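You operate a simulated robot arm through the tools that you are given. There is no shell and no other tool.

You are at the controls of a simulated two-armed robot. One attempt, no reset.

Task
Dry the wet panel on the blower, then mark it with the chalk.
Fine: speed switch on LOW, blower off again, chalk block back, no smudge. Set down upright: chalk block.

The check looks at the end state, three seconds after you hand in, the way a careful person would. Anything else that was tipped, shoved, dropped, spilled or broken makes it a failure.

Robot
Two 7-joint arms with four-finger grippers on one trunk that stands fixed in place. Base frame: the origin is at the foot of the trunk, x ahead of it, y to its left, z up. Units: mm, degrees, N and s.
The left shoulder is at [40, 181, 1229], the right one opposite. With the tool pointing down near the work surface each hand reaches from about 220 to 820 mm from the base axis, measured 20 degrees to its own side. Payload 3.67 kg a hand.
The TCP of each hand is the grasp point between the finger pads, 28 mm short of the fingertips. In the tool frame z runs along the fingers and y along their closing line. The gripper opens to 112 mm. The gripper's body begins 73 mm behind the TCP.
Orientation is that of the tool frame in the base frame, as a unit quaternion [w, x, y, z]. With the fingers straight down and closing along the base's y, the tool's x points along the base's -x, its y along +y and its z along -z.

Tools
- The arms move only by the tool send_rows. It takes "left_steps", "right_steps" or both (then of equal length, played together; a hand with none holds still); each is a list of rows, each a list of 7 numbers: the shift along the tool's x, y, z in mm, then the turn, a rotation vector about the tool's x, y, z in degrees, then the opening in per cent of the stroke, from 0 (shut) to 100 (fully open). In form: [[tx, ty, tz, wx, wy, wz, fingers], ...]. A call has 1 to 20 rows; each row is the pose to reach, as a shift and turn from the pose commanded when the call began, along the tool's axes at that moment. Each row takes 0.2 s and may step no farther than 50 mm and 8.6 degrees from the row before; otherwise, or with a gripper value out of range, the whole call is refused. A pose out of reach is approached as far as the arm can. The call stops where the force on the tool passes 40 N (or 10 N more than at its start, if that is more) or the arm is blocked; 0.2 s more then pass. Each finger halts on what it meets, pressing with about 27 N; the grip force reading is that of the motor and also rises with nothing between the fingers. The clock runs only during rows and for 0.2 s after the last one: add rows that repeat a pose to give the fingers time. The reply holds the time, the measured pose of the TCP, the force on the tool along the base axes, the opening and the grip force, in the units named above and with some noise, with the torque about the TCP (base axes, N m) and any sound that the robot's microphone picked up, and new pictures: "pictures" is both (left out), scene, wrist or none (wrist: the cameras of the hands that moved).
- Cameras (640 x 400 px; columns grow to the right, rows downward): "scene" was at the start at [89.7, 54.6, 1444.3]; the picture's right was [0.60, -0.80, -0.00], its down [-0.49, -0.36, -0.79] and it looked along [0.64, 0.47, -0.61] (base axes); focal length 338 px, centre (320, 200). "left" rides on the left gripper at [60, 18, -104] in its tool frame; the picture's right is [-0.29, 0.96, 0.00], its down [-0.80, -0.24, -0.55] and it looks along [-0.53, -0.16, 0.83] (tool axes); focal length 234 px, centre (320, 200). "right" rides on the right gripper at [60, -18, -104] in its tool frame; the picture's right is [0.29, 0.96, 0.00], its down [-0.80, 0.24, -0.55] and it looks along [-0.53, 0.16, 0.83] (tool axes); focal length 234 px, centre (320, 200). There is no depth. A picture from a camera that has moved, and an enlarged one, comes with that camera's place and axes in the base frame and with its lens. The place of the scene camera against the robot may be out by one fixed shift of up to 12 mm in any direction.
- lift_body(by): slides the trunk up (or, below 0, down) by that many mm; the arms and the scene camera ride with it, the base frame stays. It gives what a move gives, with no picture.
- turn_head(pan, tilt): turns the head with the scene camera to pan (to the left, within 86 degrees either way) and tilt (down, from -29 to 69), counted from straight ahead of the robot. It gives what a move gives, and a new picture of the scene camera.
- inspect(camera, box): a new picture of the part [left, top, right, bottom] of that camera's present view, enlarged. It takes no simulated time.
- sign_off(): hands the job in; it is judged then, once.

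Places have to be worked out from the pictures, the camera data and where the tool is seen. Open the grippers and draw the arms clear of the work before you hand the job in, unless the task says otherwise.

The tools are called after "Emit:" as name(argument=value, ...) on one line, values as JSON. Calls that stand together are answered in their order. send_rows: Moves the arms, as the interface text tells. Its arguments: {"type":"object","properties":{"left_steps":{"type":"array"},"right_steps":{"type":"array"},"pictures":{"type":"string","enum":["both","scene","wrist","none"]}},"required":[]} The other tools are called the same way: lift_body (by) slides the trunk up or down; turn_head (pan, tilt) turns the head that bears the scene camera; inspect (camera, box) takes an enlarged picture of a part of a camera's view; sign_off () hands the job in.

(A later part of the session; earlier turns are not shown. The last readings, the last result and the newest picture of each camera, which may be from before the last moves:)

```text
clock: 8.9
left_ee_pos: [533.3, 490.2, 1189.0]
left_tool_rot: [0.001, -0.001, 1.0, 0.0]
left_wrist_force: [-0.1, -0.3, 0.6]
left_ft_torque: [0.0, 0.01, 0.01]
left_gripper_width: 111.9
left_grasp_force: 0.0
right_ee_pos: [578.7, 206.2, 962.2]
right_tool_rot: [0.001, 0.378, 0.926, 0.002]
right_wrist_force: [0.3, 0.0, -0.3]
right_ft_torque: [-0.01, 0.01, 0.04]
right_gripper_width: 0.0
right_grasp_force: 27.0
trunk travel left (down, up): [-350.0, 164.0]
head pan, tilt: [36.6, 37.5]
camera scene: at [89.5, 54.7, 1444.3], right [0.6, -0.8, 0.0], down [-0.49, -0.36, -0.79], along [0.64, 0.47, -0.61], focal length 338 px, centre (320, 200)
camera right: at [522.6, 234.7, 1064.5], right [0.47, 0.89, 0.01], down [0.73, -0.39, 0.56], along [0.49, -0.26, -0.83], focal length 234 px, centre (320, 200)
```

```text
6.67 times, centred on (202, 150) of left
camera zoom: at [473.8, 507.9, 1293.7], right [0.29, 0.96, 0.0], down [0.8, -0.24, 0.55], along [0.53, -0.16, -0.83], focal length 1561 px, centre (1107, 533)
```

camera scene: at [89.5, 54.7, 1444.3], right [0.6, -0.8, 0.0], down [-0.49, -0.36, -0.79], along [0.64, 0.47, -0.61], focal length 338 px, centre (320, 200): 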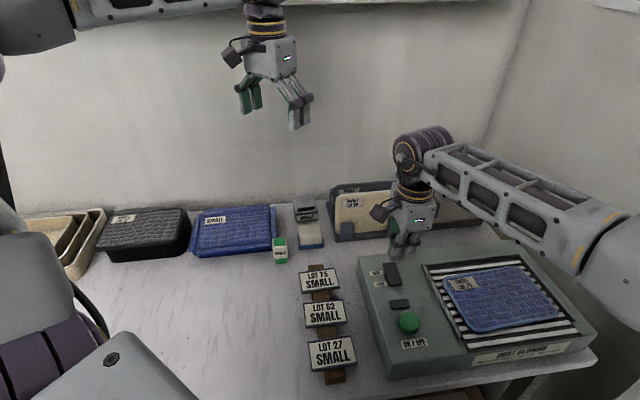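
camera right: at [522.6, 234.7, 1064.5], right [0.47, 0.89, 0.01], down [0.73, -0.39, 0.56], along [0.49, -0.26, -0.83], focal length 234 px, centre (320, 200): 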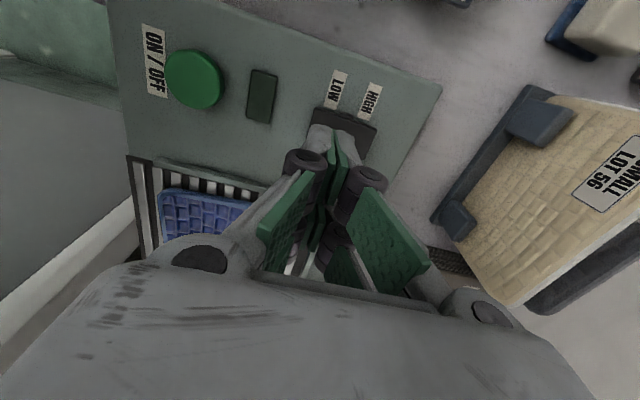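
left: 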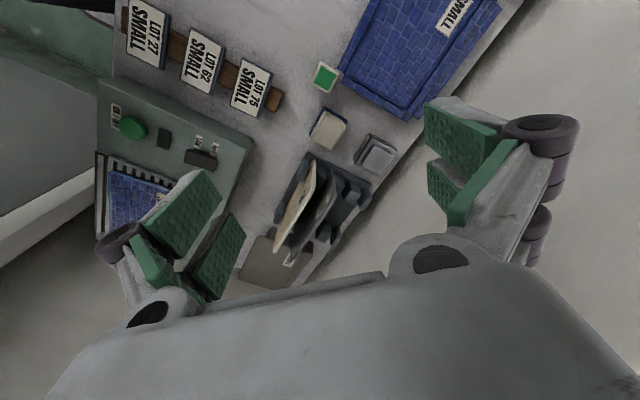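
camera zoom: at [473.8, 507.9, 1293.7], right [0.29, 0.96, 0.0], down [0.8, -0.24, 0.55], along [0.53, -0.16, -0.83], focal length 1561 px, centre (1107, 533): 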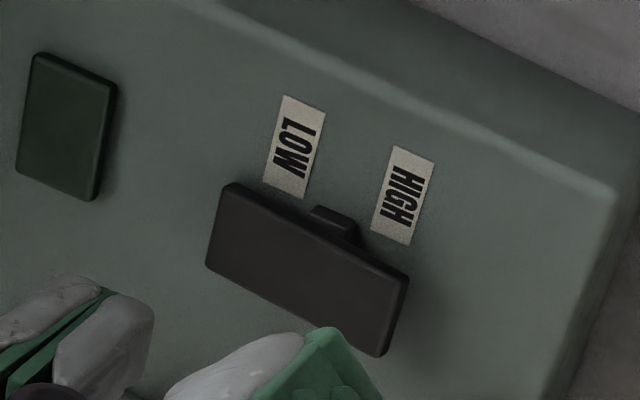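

The rocker has tipped: its LOW end is now down and the HIGH end is up. I move over the button ([497.5,137]) at a safe height, which will also give the wrist camera a clear view of the rocker.

Emit:
send_rows(right_steps=[[2, -35, 0, 0, 0, 0, 0], [5, -70, 10, 0, 0, 0, 0], [8.6, -105.3, 20, 0, 0, 0, 0], [8.6, -105.3, 30, 0, 0, 0, 0], [8.6, -105.3, 30, 0, 0, 0, 0]], pictures="both")

Emit:
inspect(camera="right", box=[380, 120, 520, 220])

Emit:
inspect(camera="scene", box=[370, 250, 450, 350])

Emit:
inspect(camera="left", box=[90, 70, 250, 180])

Emit:
inspect(camera="right", box=[220, 30, 440, 180])

```text
clock: 10.1
left_ee_pos: [533.9, 490.3, 1190.0]
left_tool_rot: [0.0, 0.0, 1.0, 0.0]
left_wrist_force: [0.0, 1.2, 0.4]
left_ft_torque: [0.01, 0.01, 0.02]
left_gripper_width: 112.1
left_grasp_force: 0.1
right_ee_pos: [497.4, 137.2, 931.1]
right_tool_rot: [0.001, 0.379, 0.926, 0.003]
right_wrist_force: [-0.6, -0.5, 0.2]
right_ft_torque: [-0.03, 0.01, -0.02]
right_gripper_width: 0.0
right_grasp_force: 26.5
trunk travel left (down, up): [-350.0, 164.0]
head pan, tilt: [36.6, 37.5]
camera scene: at [89.5, 54.7, 1444.3], right [0.6, -0.8, 0.0], down [-0.49, -0.36, -0.79], along [0.64, 0.47, -0.61], focal length 338 px, centre (320, 200)
camera right: at [442.0, 165.7, 1034.8], right [0.47, 0.89, 0.0], down [0.73, -0.39, 0.56], along [0.49, -0.26, -0.83], focal length 234 px, centre (320, 200)
```

scene: 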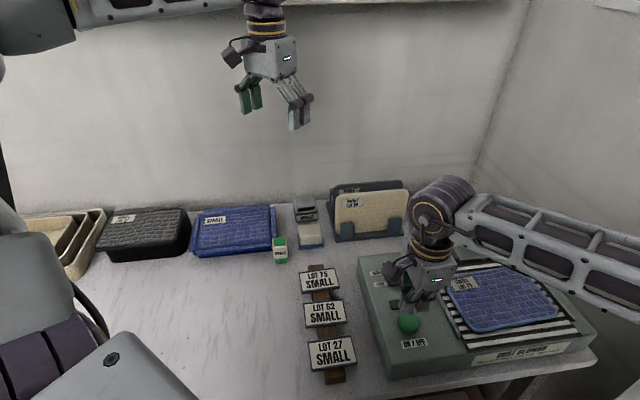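
right: 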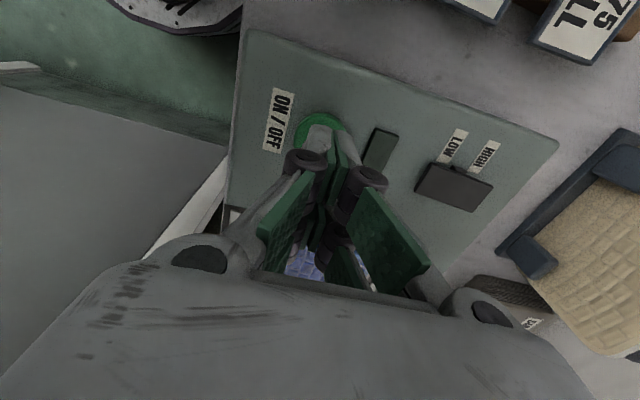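

```text
4.00 times, centred on (450, 170) of right
camera zoom: at [442.0, 165.7, 1034.8], right [0.47, 0.89, 0.0], down [0.73, -0.39, 0.56], along [0.49, -0.26, -0.83], focal length 937 px, centre (-200, 320)
```

zoom: 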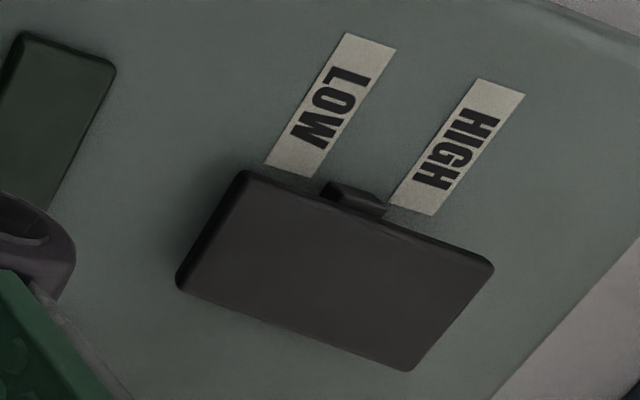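

```text
4.00 times, centred on (410, 300) of scene
camera zoom: at [89.5, 54.7, 1444.3], right [0.6, -0.8, 0.0], down [-0.49, -0.36, -0.79], along [0.64, 0.47, -0.61], focal length 1350 px, centre (-40, -200)
```

zoom: 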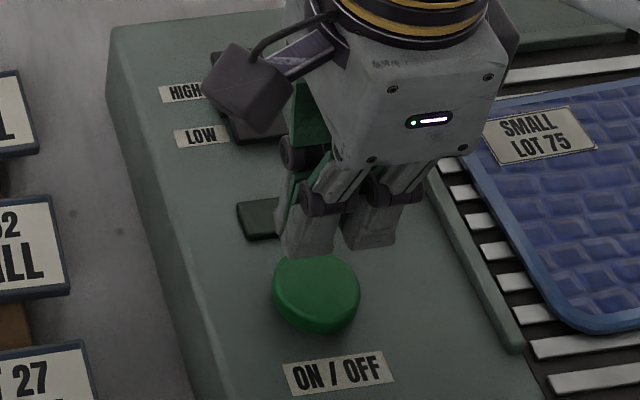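

```text
3.64 times, centred on (170, 125) of left
camera zoom: at [473.9, 507.9, 1293.7], right [0.29, 0.96, 0.0], down [0.8, -0.24, 0.55], along [0.53, -0.16, -0.83], focal length 852 px, centre (866, 473)
```

zoom: 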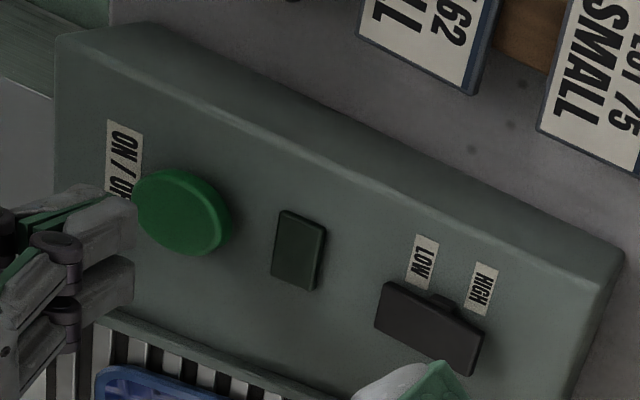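

```text
2.67 times, centred on (330, 105) of right
camera zoom: at [442.0, 165.7, 1034.8], right [0.47, 0.89, 0.0], down [0.73, -0.39, 0.56], along [0.49, -0.26, -0.83], focal length 624 px, centre (293, 453)
```

zoom: 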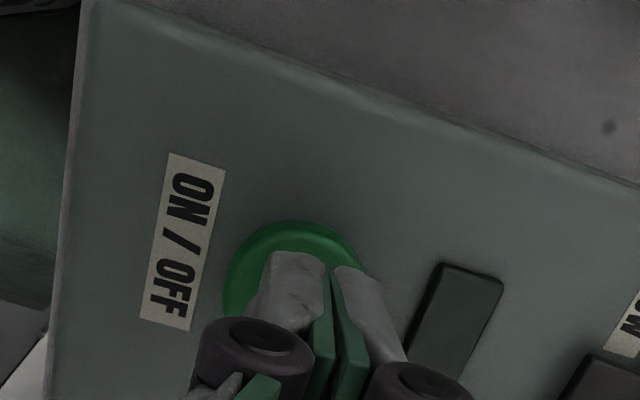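

The rocker lies with its LOW end down, as a 42 N press against its stop should leave it. The tips are centred above the button, so I go down toward it slowly.

Emit:
send_rows(right_steps=[[0, 0, 15, 0, 0, 0, 0], [0, 0, 28, 0, 0, 0, 0], [0, 0, 34, 0, 0, 0, 0], [0, 0, 36, 0, 0, 0, 0], [0, 0, 38, 0, 0, 0, 0]], pictures="none")

Emit:
inspect(camera="scene", box=[370, 250, 450, 350])

Emit:
inspect(camera="left", box=[90, 70, 250, 180])

```text
clock: 11.3
left_ee_pos: [532.5, 489.2, 1188.8]
left_tool_rot: [0.001, -0.001, 1.0, 0.0]
left_wrist_force: [0.4, 0.1, 1.1]
left_ft_torque: [-0.02, -0.04, 0.01]
left_gripper_width: 111.8
left_grasp_force: 0.1
right_ee_pos: [497.5, 137.0, 891.9]
right_tool_rot: [0.001, 0.378, 0.926, 0.002]
right_wrist_force: [0.3, 0.3, -0.6]
right_ft_torque: [0.02, -0.02, 0.02]
right_gripper_width: 0.0
right_grasp_force: 27.3
trunk travel left (down, up): [-350.0, 164.0]
head pan, tilt: [36.6, 37.5]
```

```text
4.00 times, centred on (410, 300) of scene
camera zoom: at [89.6, 54.6, 1444.3], right [0.6, -0.8, 0.0], down [-0.49, -0.36, -0.79], along [0.64, 0.47, -0.61], focal length 1350 px, centre (-40, -200)
```

zoom: 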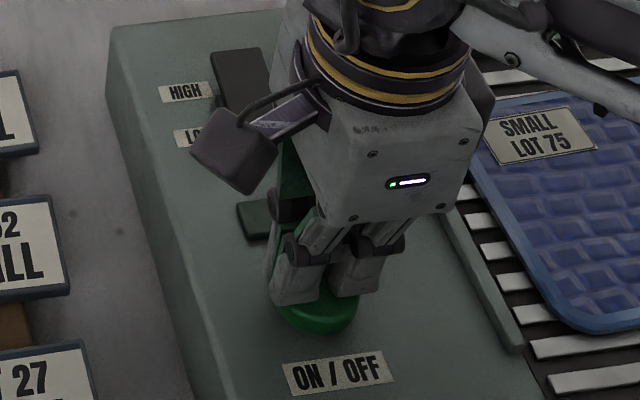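

```text
3.64 times, centred on (170, 125) of left
camera zoom: at [473.9, 507.8, 1293.7], right [0.29, 0.96, 0.0], down [0.8, -0.24, 0.55], along [0.53, -0.16, -0.83], focal length 852 px, centre (866, 473)
```

zoom: 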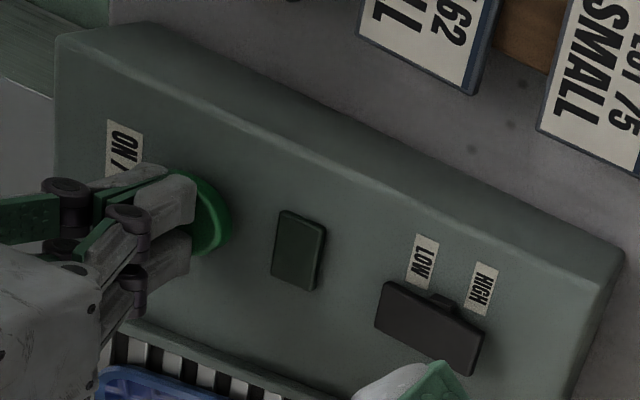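

The tips are just above the button's face with no force yet. I press down in 1 mm steps.

Emit:
send_rows(right_steps=[[0, 0, 1.5, 0, 0, 0, 0], [0, 0, 3, 0, 0, 0, 0], [0, 0, 4, 0, 0, 0, 0]], pictures="scene")

Emit:
inspect(camera="scene", box=[370, 250, 450, 350])

```text
clock: 12.1
left_ee_pos: [533.9, 489.8, 1188.9]
left_tool_rot: [0.0, 0.0, 1.0, -0.001]
left_wrist_force: [0.3, -0.7, 0.7]
left_ft_torque: [0.01, 0.03, -0.01]
left_gripper_width: 111.9
left_grasp_force: 0.1
right_ee_pos: [497.5, 137.0, 887.9]
right_tool_rot: [0.001, 0.379, 0.925, 0.003]
right_wrist_force: [0.2, 0.9, 2.4]
right_ft_torque: [0.03, 0.03, 0.02]
right_gripper_width: 6.1
right_grasp_force: 35.2
trunk travel left (down, up): [-350.0, 164.0]
head pan, tilt: [36.6, 37.5]
camera scene: at [89.5, 54.7, 1444.4], right [0.6, -0.8, 0.0], down [-0.49, -0.36, -0.79], along [0.64, 0.47, -0.61], focal length 338 px, centre (320, 200)
```

scene: 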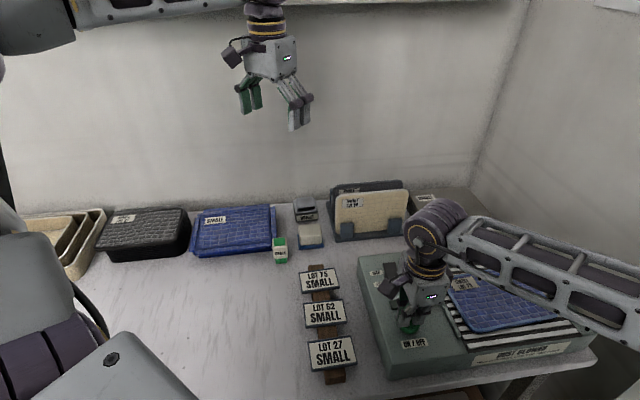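

```text
4.00 times, centred on (410, 300) of scene
camera zoom: at [89.5, 54.7, 1444.4], right [0.6, -0.8, 0.0], down [-0.49, -0.36, -0.79], along [0.64, 0.47, -0.61], focal length 1350 px, centre (-40, -200)
```

zoom: 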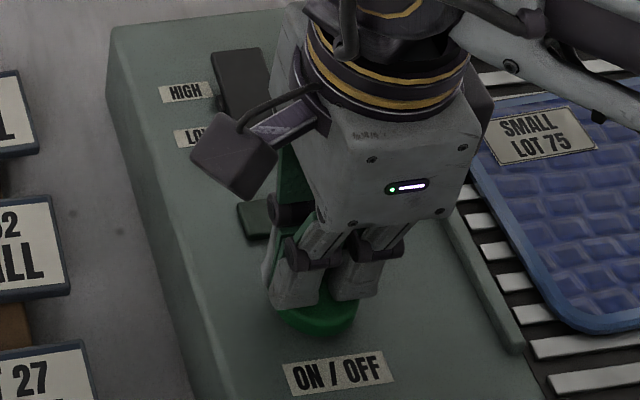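

Contact has begun (2.4 N at z≈888). I continue pressing gently.

Emit:
send_rows(right_steps=[[0, 0, 1, 0, 0, 0, 0], [0, 0, 2, 0, 0, 0, 0]], pictures="scene")

Emit:
inspect(camera="scene", box=[370, 250, 450, 350])

```text
clock: 12.7
left_ee_pos: [534.4, 490.1, 1190.0]
left_tool_rot: [0.0, 0.0, 1.0, 0.0]
left_wrist_force: [-0.3, -1.2, -0.4]
left_ft_torque: [0.02, 0.01, -0.01]
left_gripper_width: 112.2
left_grasp_force: 0.0
right_ee_pos: [497.9, 136.6, 886.8]
right_tool_rot: [0.0, 0.379, 0.925, 0.002]
right_wrist_force: [-1.1, 0.4, 3.8]
right_ft_torque: [-0.03, 0.03, 0.0]
right_gripper_width: 6.0
right_grasp_force: 36.1
trunk travel left (down, up): [-350.0, 164.0]
head pan, tilt: [36.6, 37.5]
heard: click
camera scene: at [89.3, 54.5, 1444.4], right [0.6, -0.8, 0.0], down [-0.49, -0.36, -0.79], along [0.64, 0.47, -0.61], focal length 338 px, centre (320, 200)
```

scene: 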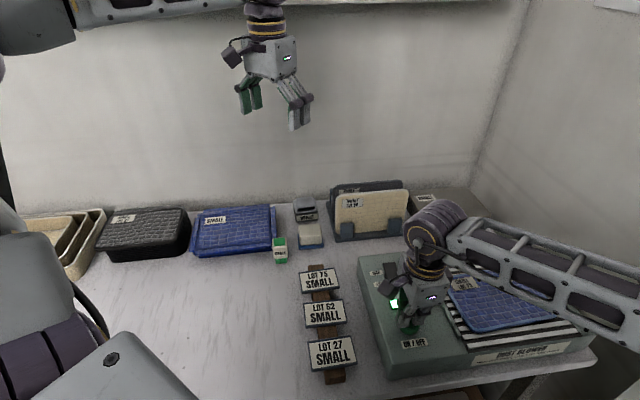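

```text
4.00 times, centred on (410, 300) of scene
camera zoom: at [89.3, 54.5, 1444.4], right [0.6, -0.8, 0.0], down [-0.49, -0.36, -0.79], along [0.64, 0.47, -0.61], focal length 1350 px, centre (-40, -200)
```

zoom: 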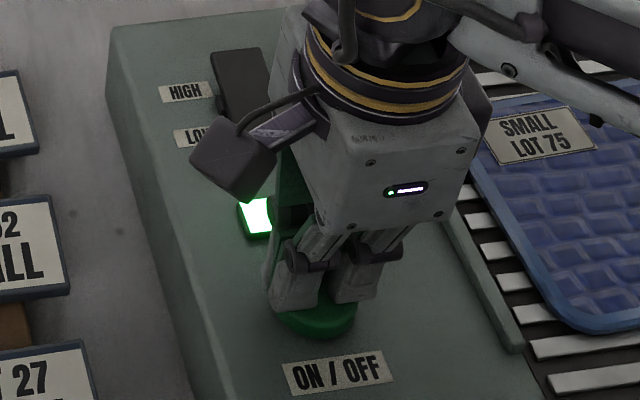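

A click was heard and the lamp is lit green: the blower is running. I lift straight off the button and watch the panel.

Emit:
send_rows(right_steps=[[0, 0, -5, 0, 0, 0, 0], [0, 0, -15, 0, 0, 0, 0], [0, 0, -35, 0, 0, 0, 0], [0, 0, -60, 0, 0, 0, 0], [0, 0, -60, 0, 0, 0, 0]], pictures="both")

Emit:
inspect(camera="scene", box=[350, 230, 610, 390])

```text
clock: 13.9
left_ee_pos: [533.4, 490.5, 1189.2]
left_tool_rot: [-0.001, 0.0, 1.0, 0.0]
left_wrist_force: [0.2, 0.3, 0.2]
left_ft_torque: [0.03, 0.01, -0.03]
left_gripper_width: 112.1
left_grasp_force: 0.0
right_ee_pos: [497.2, 138.6, 947.3]
right_tool_rot: [0.0, 0.379, 0.925, 0.003]
right_wrist_force: [0.8, 0.3, -0.6]
right_ft_torque: [0.01, 0.0, -0.01]
right_gripper_width: 0.1
right_grasp_force: 35.6
trunk travel left (down, up): [-350.0, 164.0]
head pan, tilt: [36.6, 37.5]
camera scene: at [89.9, 54.7, 1444.3], right [0.6, -0.8, 0.0], down [-0.49, -0.36, -0.79], along [0.64, 0.47, -0.61], focal length 338 px, centre (320, 200)
camera right: at [442.5, 165.9, 1049.7], right [0.47, 0.89, 0.0], down [0.73, -0.39, 0.56], along [0.49, -0.26, -0.83], focal length 234 px, centre (320, 200)
```

scene: 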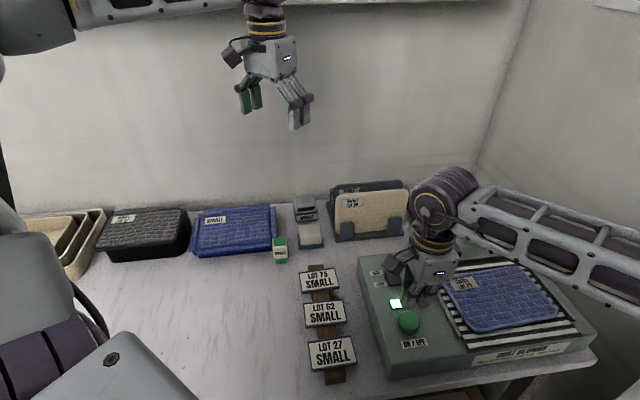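
right: 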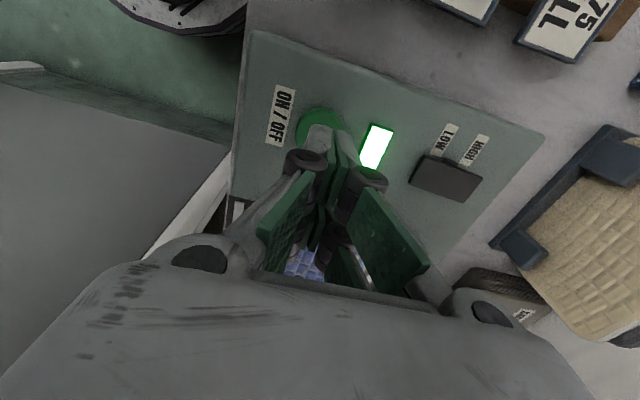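

```text
2.46 times, centred on (480, 310) of scene
camera zoom: at [89.9, 54.7, 1444.3], right [0.6, -0.8, 0.0], down [-0.49, -0.36, -0.79], along [0.64, 0.47, -0.61], focal length 831 px, centre (-74, -71)
```

zoom: 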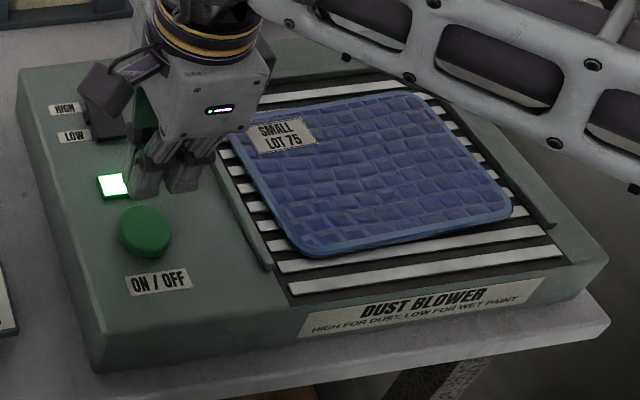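

The lamp glows; the panel still looks patchy-dark, so it needs time. Meanwhile I bring the left hand down over the chalk (about [522,502], top near z=838), turning it about -42° to match the block's faces, and keep watching the panel.

Emit:
send_rows(left_steps=[[0, 0, 30, 0, 0, -7, 100], [0, 0, 60, 0, 0, -14, 100], [0, 0, 95, 0, 0, -21, 100], [0, 0, 130, 0, 0, -28, 100], [0, 0, 160, 0, 0, -35, 100], [0, 0, 189, 0, 0, -42, 100], [0, 0, 189, 0, 0, -42, 100]], pictures="both")

Emit:
inspect(camera="left", box=[220, 30, 420, 190])

Emit:
inspect(camera="scene", box=[430, 255, 570, 345])

```text
clock: 15.5
left_ee_pos: [535.1, 492.1, 999.4]
left_tool_rot: [0.0, -0.359, 0.933, 0.0]
left_wrist_force: [0.3, -0.5, 0.6]
left_ft_torque: [-0.01, -0.03, 0.0]
left_gripper_width: 111.9
left_grasp_force: 0.0
right_ee_pos: [498.6, 136.3, 945.8]
right_tool_rot: [0.001, 0.379, 0.925, 0.003]
right_wrist_force: [-0.1, 0.2, -0.4]
right_ft_torque: [0.0, -0.05, 0.04]
right_gripper_width: 0.0
right_grasp_force: 35.5
trunk travel left (down, up): [-350.0, 164.0]
head pan, tilt: [36.6, 37.5]
camera scene: at [89.3, 54.4, 1444.4], right [0.6, -0.8, 0.0], down [-0.49, -0.36, -0.79], along [0.64, 0.47, -0.61], focal length 338 px, centre (320, 200)
camera left: at [477.6, 464.6, 1103.9], right [-0.43, 0.9, 0.0], down [0.75, 0.36, 0.55], along [0.5, 0.24, -0.83], focal length 234 px, centre (320, 200)
```

scene: 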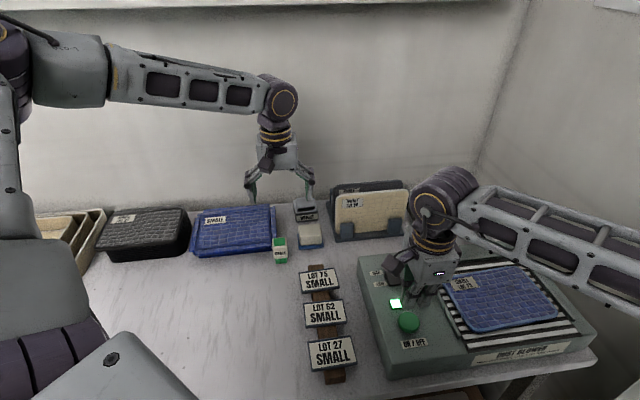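
left: 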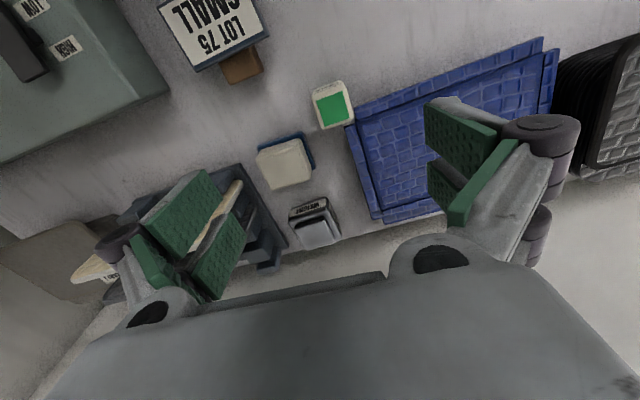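

```text
2.50 times, centred on (320, 110) of left
camera zoom: at [477.6, 464.6, 1103.9], right [-0.43, 0.9, 0.0], down [0.75, 0.36, 0.55], along [0.5, 0.24, -0.83], focal length 585 px, centre (320, 425)
```

zoom: 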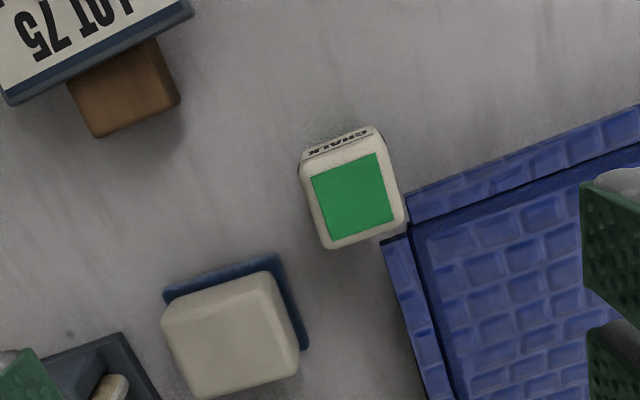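

```text
4.44 times, centred on (500, 300) of scene
camera zoom: at [89.3, 54.4, 1444.4], right [0.6, -0.8, 0.0], down [-0.49, -0.36, -0.79], along [0.64, 0.47, -0.61], focal length 1500 px, centre (-480, -244)
```

zoom: 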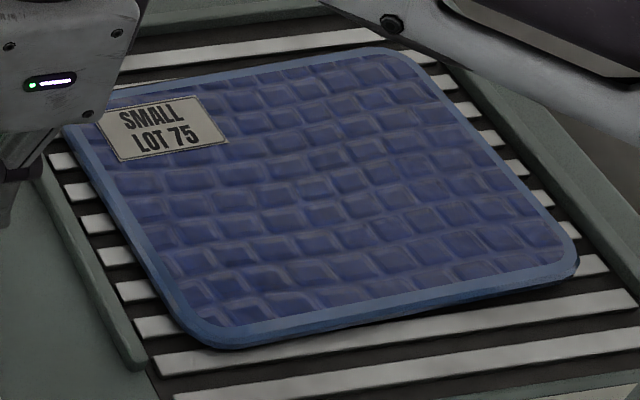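

The panel already looks lighter and more even. The chalk centre works out at about [523,501] with faces near my hand's orientation; I centre the left hand over it and go down to z≈930 for a finer look.

Emit:
send_rows(left_steps=[[0, 8, 35, 0, 0, -2, 100], [0.7, 15, 70, 0, 0, -4, 100], [0.7, 15, 70, 0, 0, -4, 100]], pictures="both")

Emit:
inspect(camera="left", box=[240, 50, 420, 190])

Emit:
inspect(camera="scene", box=[430, 255, 570, 345])

Emit:
inspect(camera="scene", box=[230, 190, 330, 270])

```text
clock: 16.3
left_ee_pos: [524.3, 499.4, 930.6]
left_tool_rot: [0.0, -0.391, 0.92, 0.0]
left_wrist_force: [-0.4, -0.3, -0.6]
left_ft_torque: [0.01, -0.01, -0.02]
left_gripper_width: 112.1
left_grasp_force: 0.0
right_ee_pos: [496.9, 137.3, 946.7]
right_tool_rot: [0.001, 0.378, 0.926, 0.003]
right_wrist_force: [-0.1, -0.6, 0.2]
right_ft_torque: [-0.02, -0.01, 0.0]
right_gripper_width: 0.0
right_grasp_force: 36.4
trunk travel left (down, up): [-350.0, 164.0]
head pan, tilt: [36.6, 37.5]
camera scene: at [89.4, 54.2, 1444.4], right [0.6, -0.8, 0.0], down [-0.49, -0.36, -0.79], along [0.64, 0.47, -0.61], focal length 338 px, centre (320, 200)
camera left: at [468.4, 469.3, 1035.1], right [-0.49, 0.87, 0.0], down [0.73, 0.41, 0.55], along [0.48, 0.27, -0.83], focal length 234 px, centre (320, 200)
```

scene: 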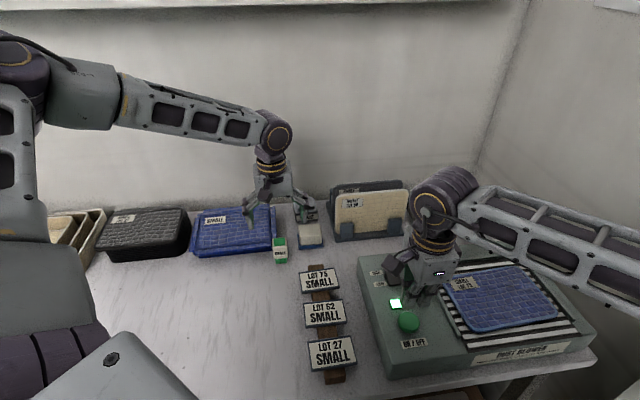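
left: 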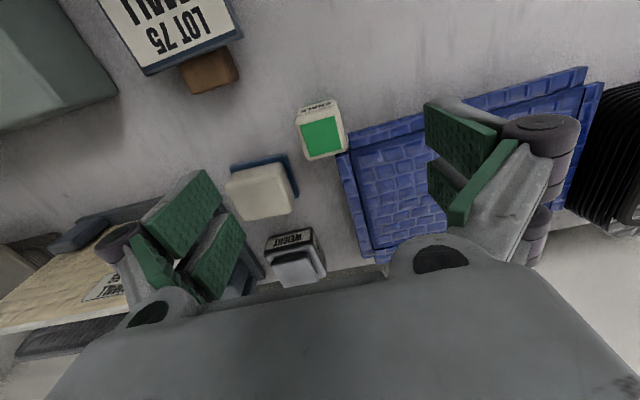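

```text
2.86 times, centred on (330, 120) of left
camera zoom: at [468.4, 469.3, 1035.1], right [-0.49, 0.87, 0.0], down [0.73, 0.41, 0.55], along [0.48, 0.27, -0.83], focal length 669 px, centre (291, 429)
```

zoom: 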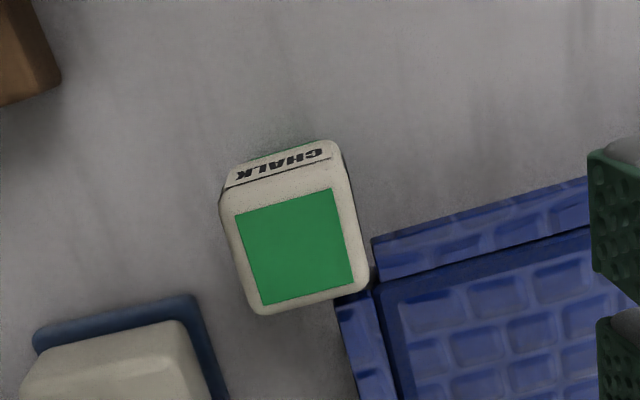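

```text
4.44 times, centred on (500, 300) of scene
camera zoom: at [89.4, 54.2, 1444.4], right [0.6, -0.8, 0.0], down [-0.49, -0.36, -0.79], along [0.64, 0.47, -0.61], focal length 1500 px, centre (-480, -244)
```

zoom: 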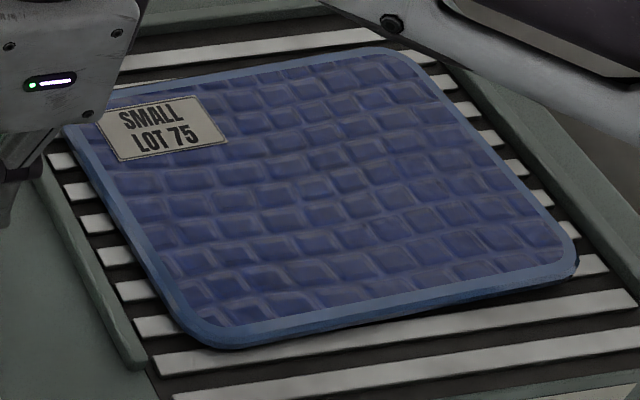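

```text
5.00 times, centred on (280, 230) of scene
camera zoom: at [89.4, 54.2, 1444.4], right [0.6, -0.8, 0.0], down [-0.49, -0.36, -0.79], along [0.64, 0.47, -0.61], focal length 1688 px, centre (520, 50)
```

zoom: 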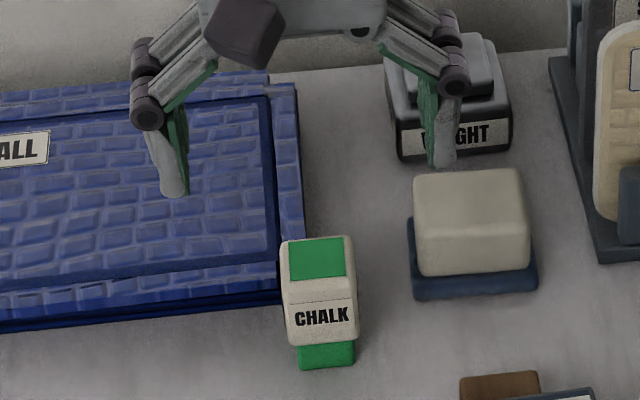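

The hand is now square to the chalk block and centred on it. I narrow the opening to about 65 mm (the tray's corner is close by on the +y side) and lower to z≈880 to compare the fingertip height with the chalk and tray tops.

Emit:
send_rows(left_steps=[[0, 0.5, 0, 0, 0, 0, 75], [0, 0.5, 20, 0, 0, 0, 58], [0, 0.5, 40, 0, 0, 0, 58], [0, 0.5, 50, 0, 0, 0, 58], [0, 0.5, 50, 0, 0, 0, 58]], pictures="both")

Emit:
inspect(camera="left", box=[220, 70, 420, 230])

Emit:
inspect(camera="scene", box=[230, 190, 330, 270])

Emit:
inspect(camera="scene", box=[430, 255, 570, 345])

```text
clock: 17.5
left_ee_pos: [522.1, 500.7, 881.0]
left_tool_rot: [0.0, -0.39, 0.921, 0.0]
left_wrist_force: [-0.1, -0.4, 0.5]
left_ft_torque: [0.01, -0.04, 0.0]
left_gripper_width: 65.1
left_grasp_force: 0.1
right_ee_pos: [497.4, 137.7, 946.4]
right_tool_rot: [0.001, 0.378, 0.926, 0.002]
right_wrist_force: [1.0, -0.2, 0.1]
right_ft_torque: [-0.01, 0.0, -0.02]
right_gripper_width: 0.0
right_grasp_force: 35.7
trunk travel left (down, up): [-350.0, 164.0]
head pan, tilt: [36.6, 37.5]
camera scene: at [89.7, 54.6, 1444.3], right [0.6, -0.8, 0.0], down [-0.49, -0.36, -0.79], along [0.64, 0.47, -0.61], focal length 338 px, centre (320, 200)
camera left: at [467.8, 470.7, 984.2], right [-0.49, 0.87, 0.0], down [0.73, 0.41, 0.55], along [0.48, 0.27, -0.83], focal length 234 px, centre (320, 200)
```

scene: 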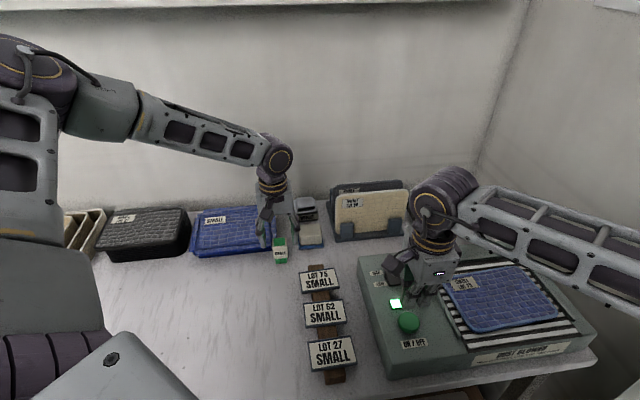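
left: 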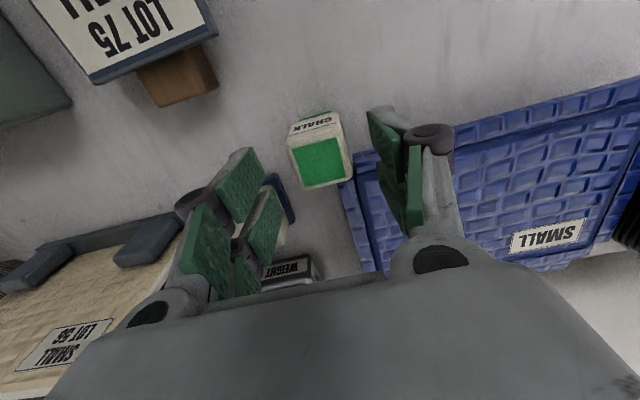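

```text
2.50 times, centred on (320, 150) of left
camera zoom: at [467.8, 470.7, 984.2], right [-0.49, 0.87, 0.0], down [0.73, 0.41, 0.55], along [0.48, 0.27, -0.83], focal length 585 px, centre (320, 325)
```

zoom: 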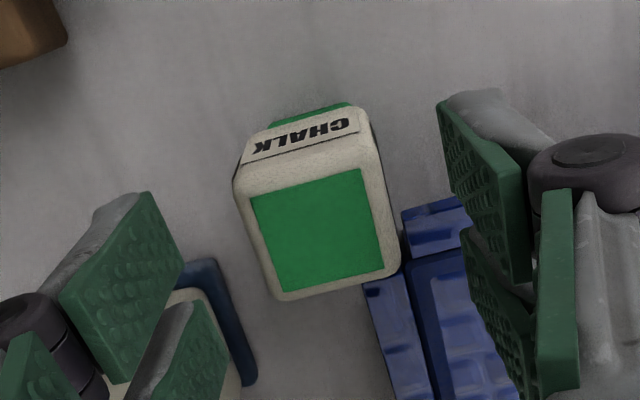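

```text
5.00 times, centred on (280, 230) of scene
camera zoom: at [89.7, 54.6, 1444.3], right [0.6, -0.8, 0.0], down [-0.49, -0.36, -0.79], along [0.64, 0.47, -0.61], focal length 1688 px, centre (520, 50)
```

zoom: 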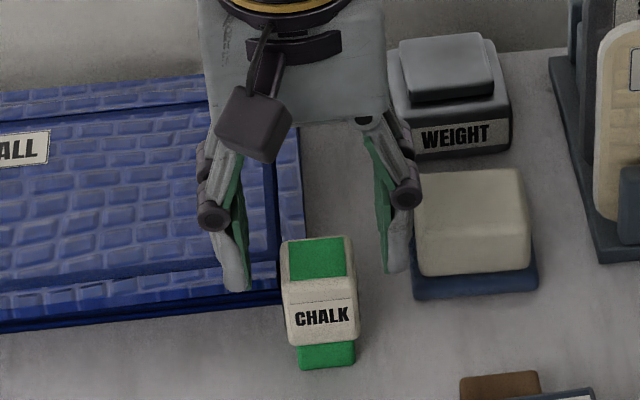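

```text
4.44 times, centred on (500, 300) of scene
camera zoom: at [89.7, 54.6, 1444.3], right [0.6, -0.8, 0.0], down [-0.49, -0.36, -0.79], along [0.64, 0.47, -0.61], focal length 1500 px, centre (-480, -244)
```

zoom: 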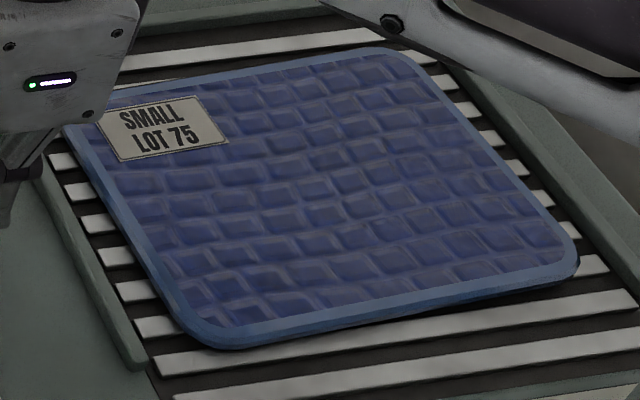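

Triangulation puts the chalk top at about z=846 and the neighbouring tray's corner top near 821, so I'll grip the upper part of the block with tips at about z=829 to stay clear of the tray. I lower 23 mm slowly.

Emit:
send_rows(left_steps=[[0, 0, 8, 0, 0, 0, 58], [0, 0, 14, 0, 0, 0, 58], [0, 0, 19, 0, 0, 0, 58], [0, 0, 23, 0, 0, 0, 58], [0, 0, 23, 0, 0, 0, 50]], pictures="both")

Emit:
inspect(camera="left", box=[220, 70, 420, 230])

Emit:
inspect(camera="scene", box=[230, 190, 330, 270])

Emit:
inspect(camera="scene", box=[430, 255, 570, 345])

```text
clock: 18.7
left_ee_pos: [522.8, 501.7, 858.0]
left_tool_rot: [0.0, -0.39, 0.921, 0.001]
left_wrist_force: [-0.4, -0.1, -0.1]
left_ft_torque: [0.0, -0.01, 0.01]
left_gripper_width: 55.7
left_grasp_force: 0.1
right_ee_pos: [497.8, 137.5, 946.4]
right_tool_rot: [0.002, 0.379, 0.926, 0.002]
right_wrist_force: [0.1, -0.4, 0.8]
right_ft_torque: [0.02, 0.0, -0.02]
right_gripper_width: 0.0
right_grasp_force: 35.3
trunk travel left (down, up): [-350.0, 164.0]
head pan, tilt: [36.6, 37.5]
camera scene: at [89.6, 54.6, 1444.3], right [0.6, -0.8, 0.0], down [-0.49, -0.36, -0.79], along [0.64, 0.47, -0.61], focal length 338 px, centre (320, 200)
camera left: at [467.8, 470.5, 962.2], right [-0.49, 0.87, 0.0], down [0.73, 0.41, 0.55], along [0.48, 0.27, -0.83], focal length 234 px, centre (320, 200)
```

scene: 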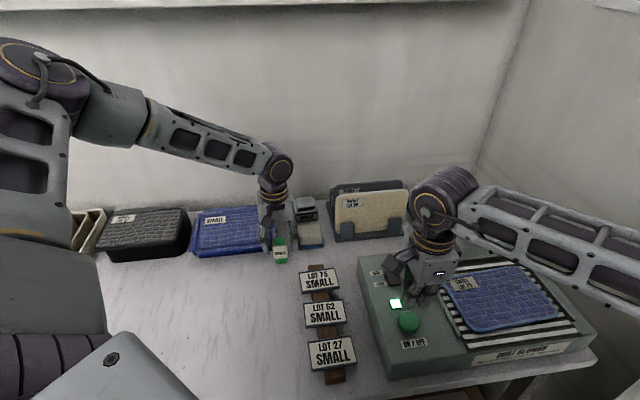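
left: 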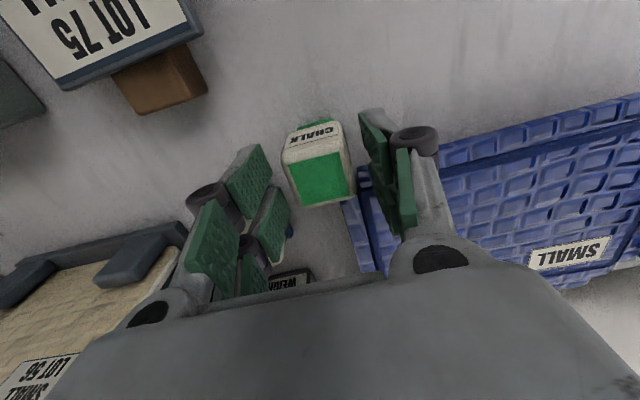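

```text
2.50 times, centred on (320, 150) of left
camera zoom: at [467.8, 470.5, 962.2], right [-0.49, 0.87, 0.0], down [0.73, 0.41, 0.55], along [0.48, 0.27, -0.83], focal length 585 px, centre (320, 325)
```

zoom: 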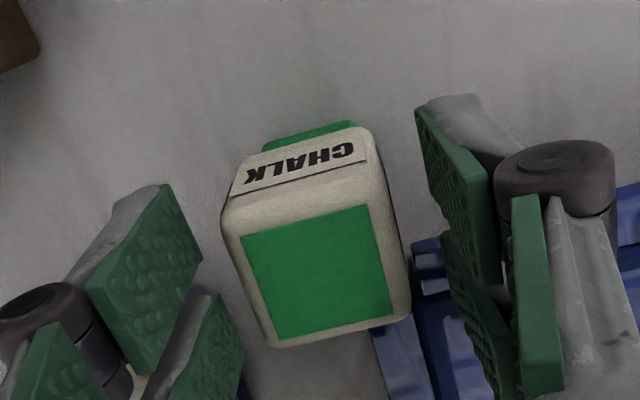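

```text
5.00 times, centred on (280, 230) of scene
camera zoom: at [89.6, 54.6, 1444.3], right [0.6, -0.8, 0.0], down [-0.49, -0.36, -0.79], along [0.64, 0.47, -0.61], focal length 1688 px, centre (520, 50)
```

zoom: 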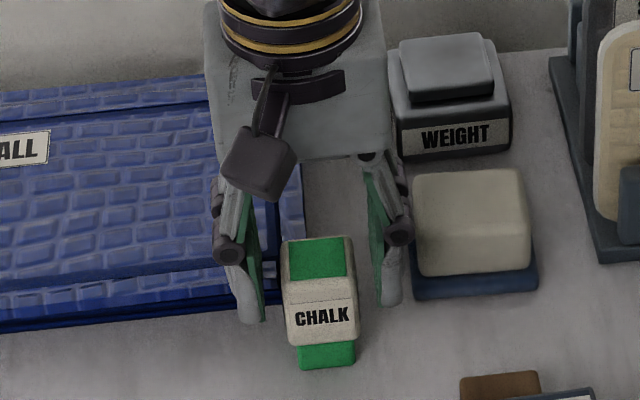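

```text
4.44 times, centred on (500, 300) of scene
camera zoom: at [89.6, 54.6, 1444.3], right [0.6, -0.8, 0.0], down [-0.49, -0.36, -0.79], along [0.64, 0.47, -0.61], focal length 1500 px, centre (-480, -244)
```

zoom: 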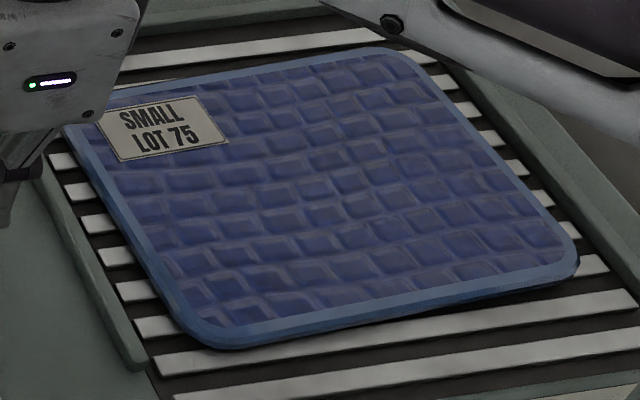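

Fingers straddle the block with no contact. I close on it gently while time passes for the drying.

Emit:
send_rows(left_steps=[[0, 0, 0, 0, 0, 0, 42], [0, 0, 0, 0, 0, 0, 36], [0, 0, 0, 0, 0, 0, 32], [0, 0, 0, 0, 0, 0, 28], [0, 0, 0, 0, 0, 0, 22], [0, 0, 0, 0, 0, 0, 15], [0, 0, 0, 0, 0, 0, 10], [0, 0, 0, 0, 0, 0, 10], [0, 0, 0, 0, 0, 0, 10]], pictures="both")

Emit:
inspect(camera="left", box=[220, 70, 420, 230])

Emit:
inspect(camera="scene", box=[230, 190, 330, 270])

Emit:
inspect(camera="scene", box=[350, 230, 610, 390])

```text
clock: 20.7
left_ee_pos: [522.2, 501.6, 857.6]
left_tool_rot: [0.0, -0.39, 0.921, 0.0]
left_wrist_force: [0.3, 0.6, 0.6]
left_ft_torque: [0.0, -0.07, -0.02]
left_gripper_width: 37.5
left_grasp_force: 26.5
right_ee_pos: [497.0, 136.8, 946.6]
right_tool_rot: [0.001, 0.378, 0.926, 0.002]
right_wrist_force: [0.5, -0.2, -0.4]
right_ft_torque: [-0.01, 0.0, -0.03]
right_gripper_width: 0.2
right_grasp_force: 35.0
trunk travel left (down, up): [-350.0, 164.0]
head pan, tilt: [36.6, 37.5]
camera scene: at [89.7, 54.6, 1444.3], right [0.6, -0.8, 0.0], down [-0.49, -0.36, -0.79], along [0.64, 0.47, -0.61], focal length 338 px, centre (320, 200)
camera left: at [467.9, 470.4, 962.2], right [-0.49, 0.87, 0.0], down [0.73, 0.41, 0.55], along [0.48, 0.27, -0.83], focal length 234 px, centre (320, 200)
```

scene: 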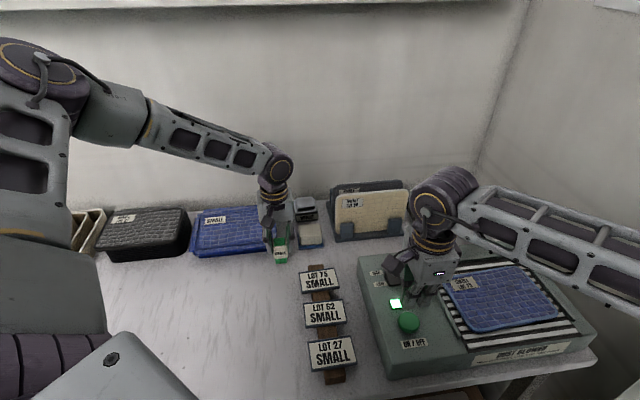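
left: 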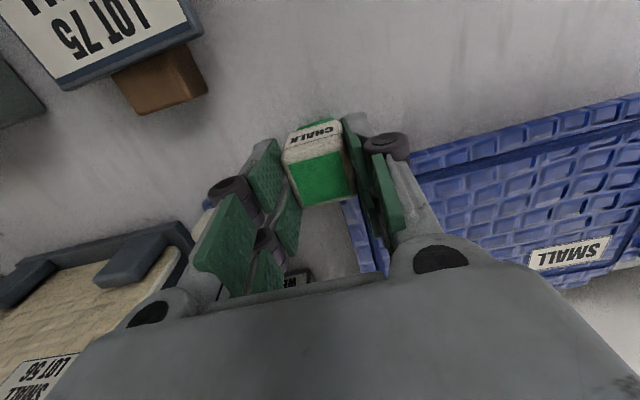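

```text
2.50 times, centred on (320, 150) of left
camera zoom: at [467.9, 470.4, 962.2], right [-0.49, 0.87, 0.0], down [0.73, 0.41, 0.55], along [0.48, 0.27, -0.83], focal length 585 px, centre (320, 325)
```

zoom: 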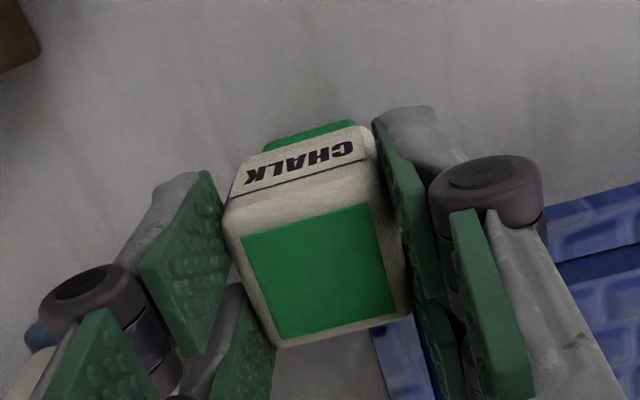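

```text
5.00 times, centred on (280, 230) of scene
camera zoom: at [89.7, 54.6, 1444.3], right [0.6, -0.8, 0.0], down [-0.49, -0.36, -0.79], along [0.64, 0.47, -0.61], focal length 1688 px, centre (520, 50)
```

zoom: 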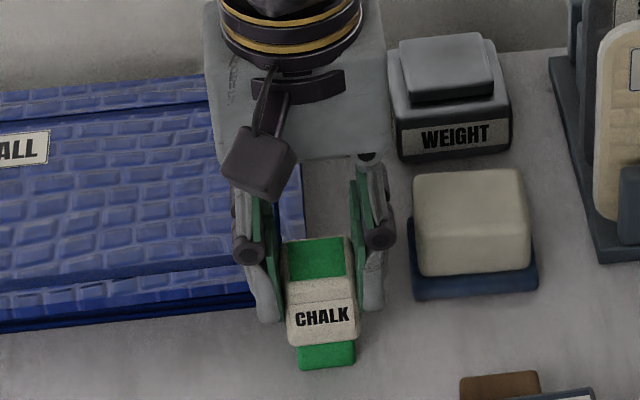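

```text
2.46 times, centred on (480, 310) of scene
camera zoom: at [89.7, 54.6, 1444.3], right [0.6, -0.8, 0.0], down [-0.49, -0.36, -0.79], along [0.64, 0.47, -0.61], focal length 831 px, centre (-74, -71)
```

zoom: 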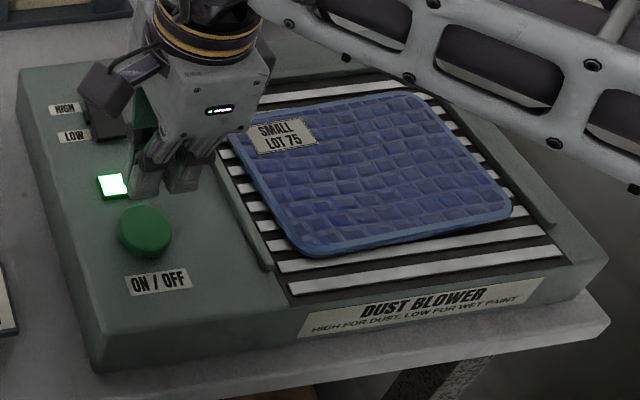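

The chalk is held (37.5 mm, 26.5 N). I now wait about 4 s more with the blower running and compare the panel again.

Emit:
send_rows(left_steps=[[0, 0, 0, 0, 0, 0, 10], [0, 0, 0, 0, 0, 0, 10], [0, 0, 0, 0, 0, 0, 10], [0, 0, 0, 0, 0, 0, 10], [0, 0, 0, 0, 0, 0, 10], [0, 0, 0, 0, 0, 0, 10], [0, 0, 0, 0, 0, 0, 10], [0, 0, 0, 0, 0, 0, 10], [0, 0, 0, 0, 0, 0, 10], [0, 0, 0, 0, 0, 0, 10], [0, 0, 0, 0, 0, 0, 10], [0, 0, 0, 0, 0, 0, 10], [0, 0, 0, 0, 0, 0, 10], [0, 0, 0, 0, 0, 0, 10], [0, 0, 0, 0, 0, 0, 10], [0, 0, 0, 0, 0, 0, 10], [0, 0, 0, 0, 0, 0, 10], [0, 0, 0, 0, 0, 0, 10], [0, 0, 0, 0, 0, 0, 10], [0, 0, 0, 0, 0, 0, 10]], pictures="none")

Emit:
inspect(camera="scene", box=[430, 255, 570, 345])

Emit:
inspect(camera="scene", box=[350, 230, 610, 390])

```text
clock: 24.9
left_ee_pos: [522.2, 500.9, 858.6]
left_tool_rot: [0.0, -0.391, 0.92, 0.0]
left_wrist_force: [0.8, -0.5, 0.3]
left_ft_torque: [0.01, 0.02, -0.01]
left_gripper_width: 37.6
left_grasp_force: 26.0
right_ee_pos: [497.8, 137.0, 946.5]
right_tool_rot: [0.001, 0.379, 0.925, 0.003]
right_wrist_force: [-0.3, 0.3, 0.5]
right_ft_torque: [-0.01, -0.01, 0.0]
right_gripper_width: 0.0
right_grasp_force: 35.3
trunk travel left (down, up): [-350.0, 164.0]
head pan, tilt: [36.6, 37.5]
```

```text
4.44 times, centred on (500, 300) of scene
camera zoom: at [89.6, 54.6, 1444.3], right [0.6, -0.8, 0.0], down [-0.49, -0.36, -0.79], along [0.64, 0.47, -0.61], focal length 1500 px, centre (-480, -244)
```

zoom: 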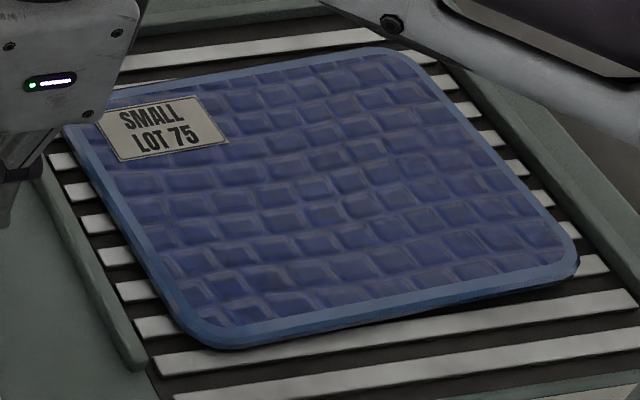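

```text
2.46 times, centred on (480, 310) of scene
camera zoom: at [89.6, 54.6, 1444.3], right [0.6, -0.8, 0.0], down [-0.49, -0.36, -0.79], along [0.64, 0.47, -0.61], focal length 831 px, centre (-74, -71)
```

zoom: 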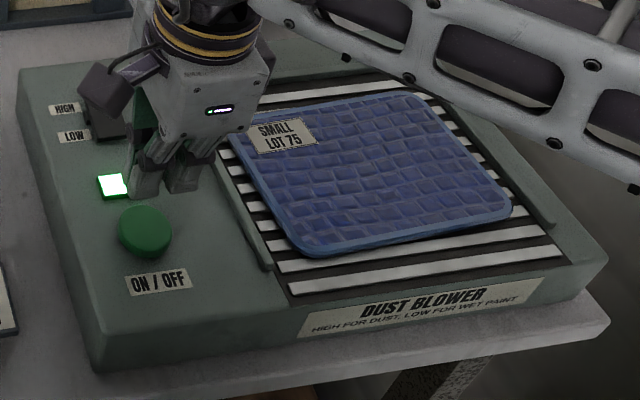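

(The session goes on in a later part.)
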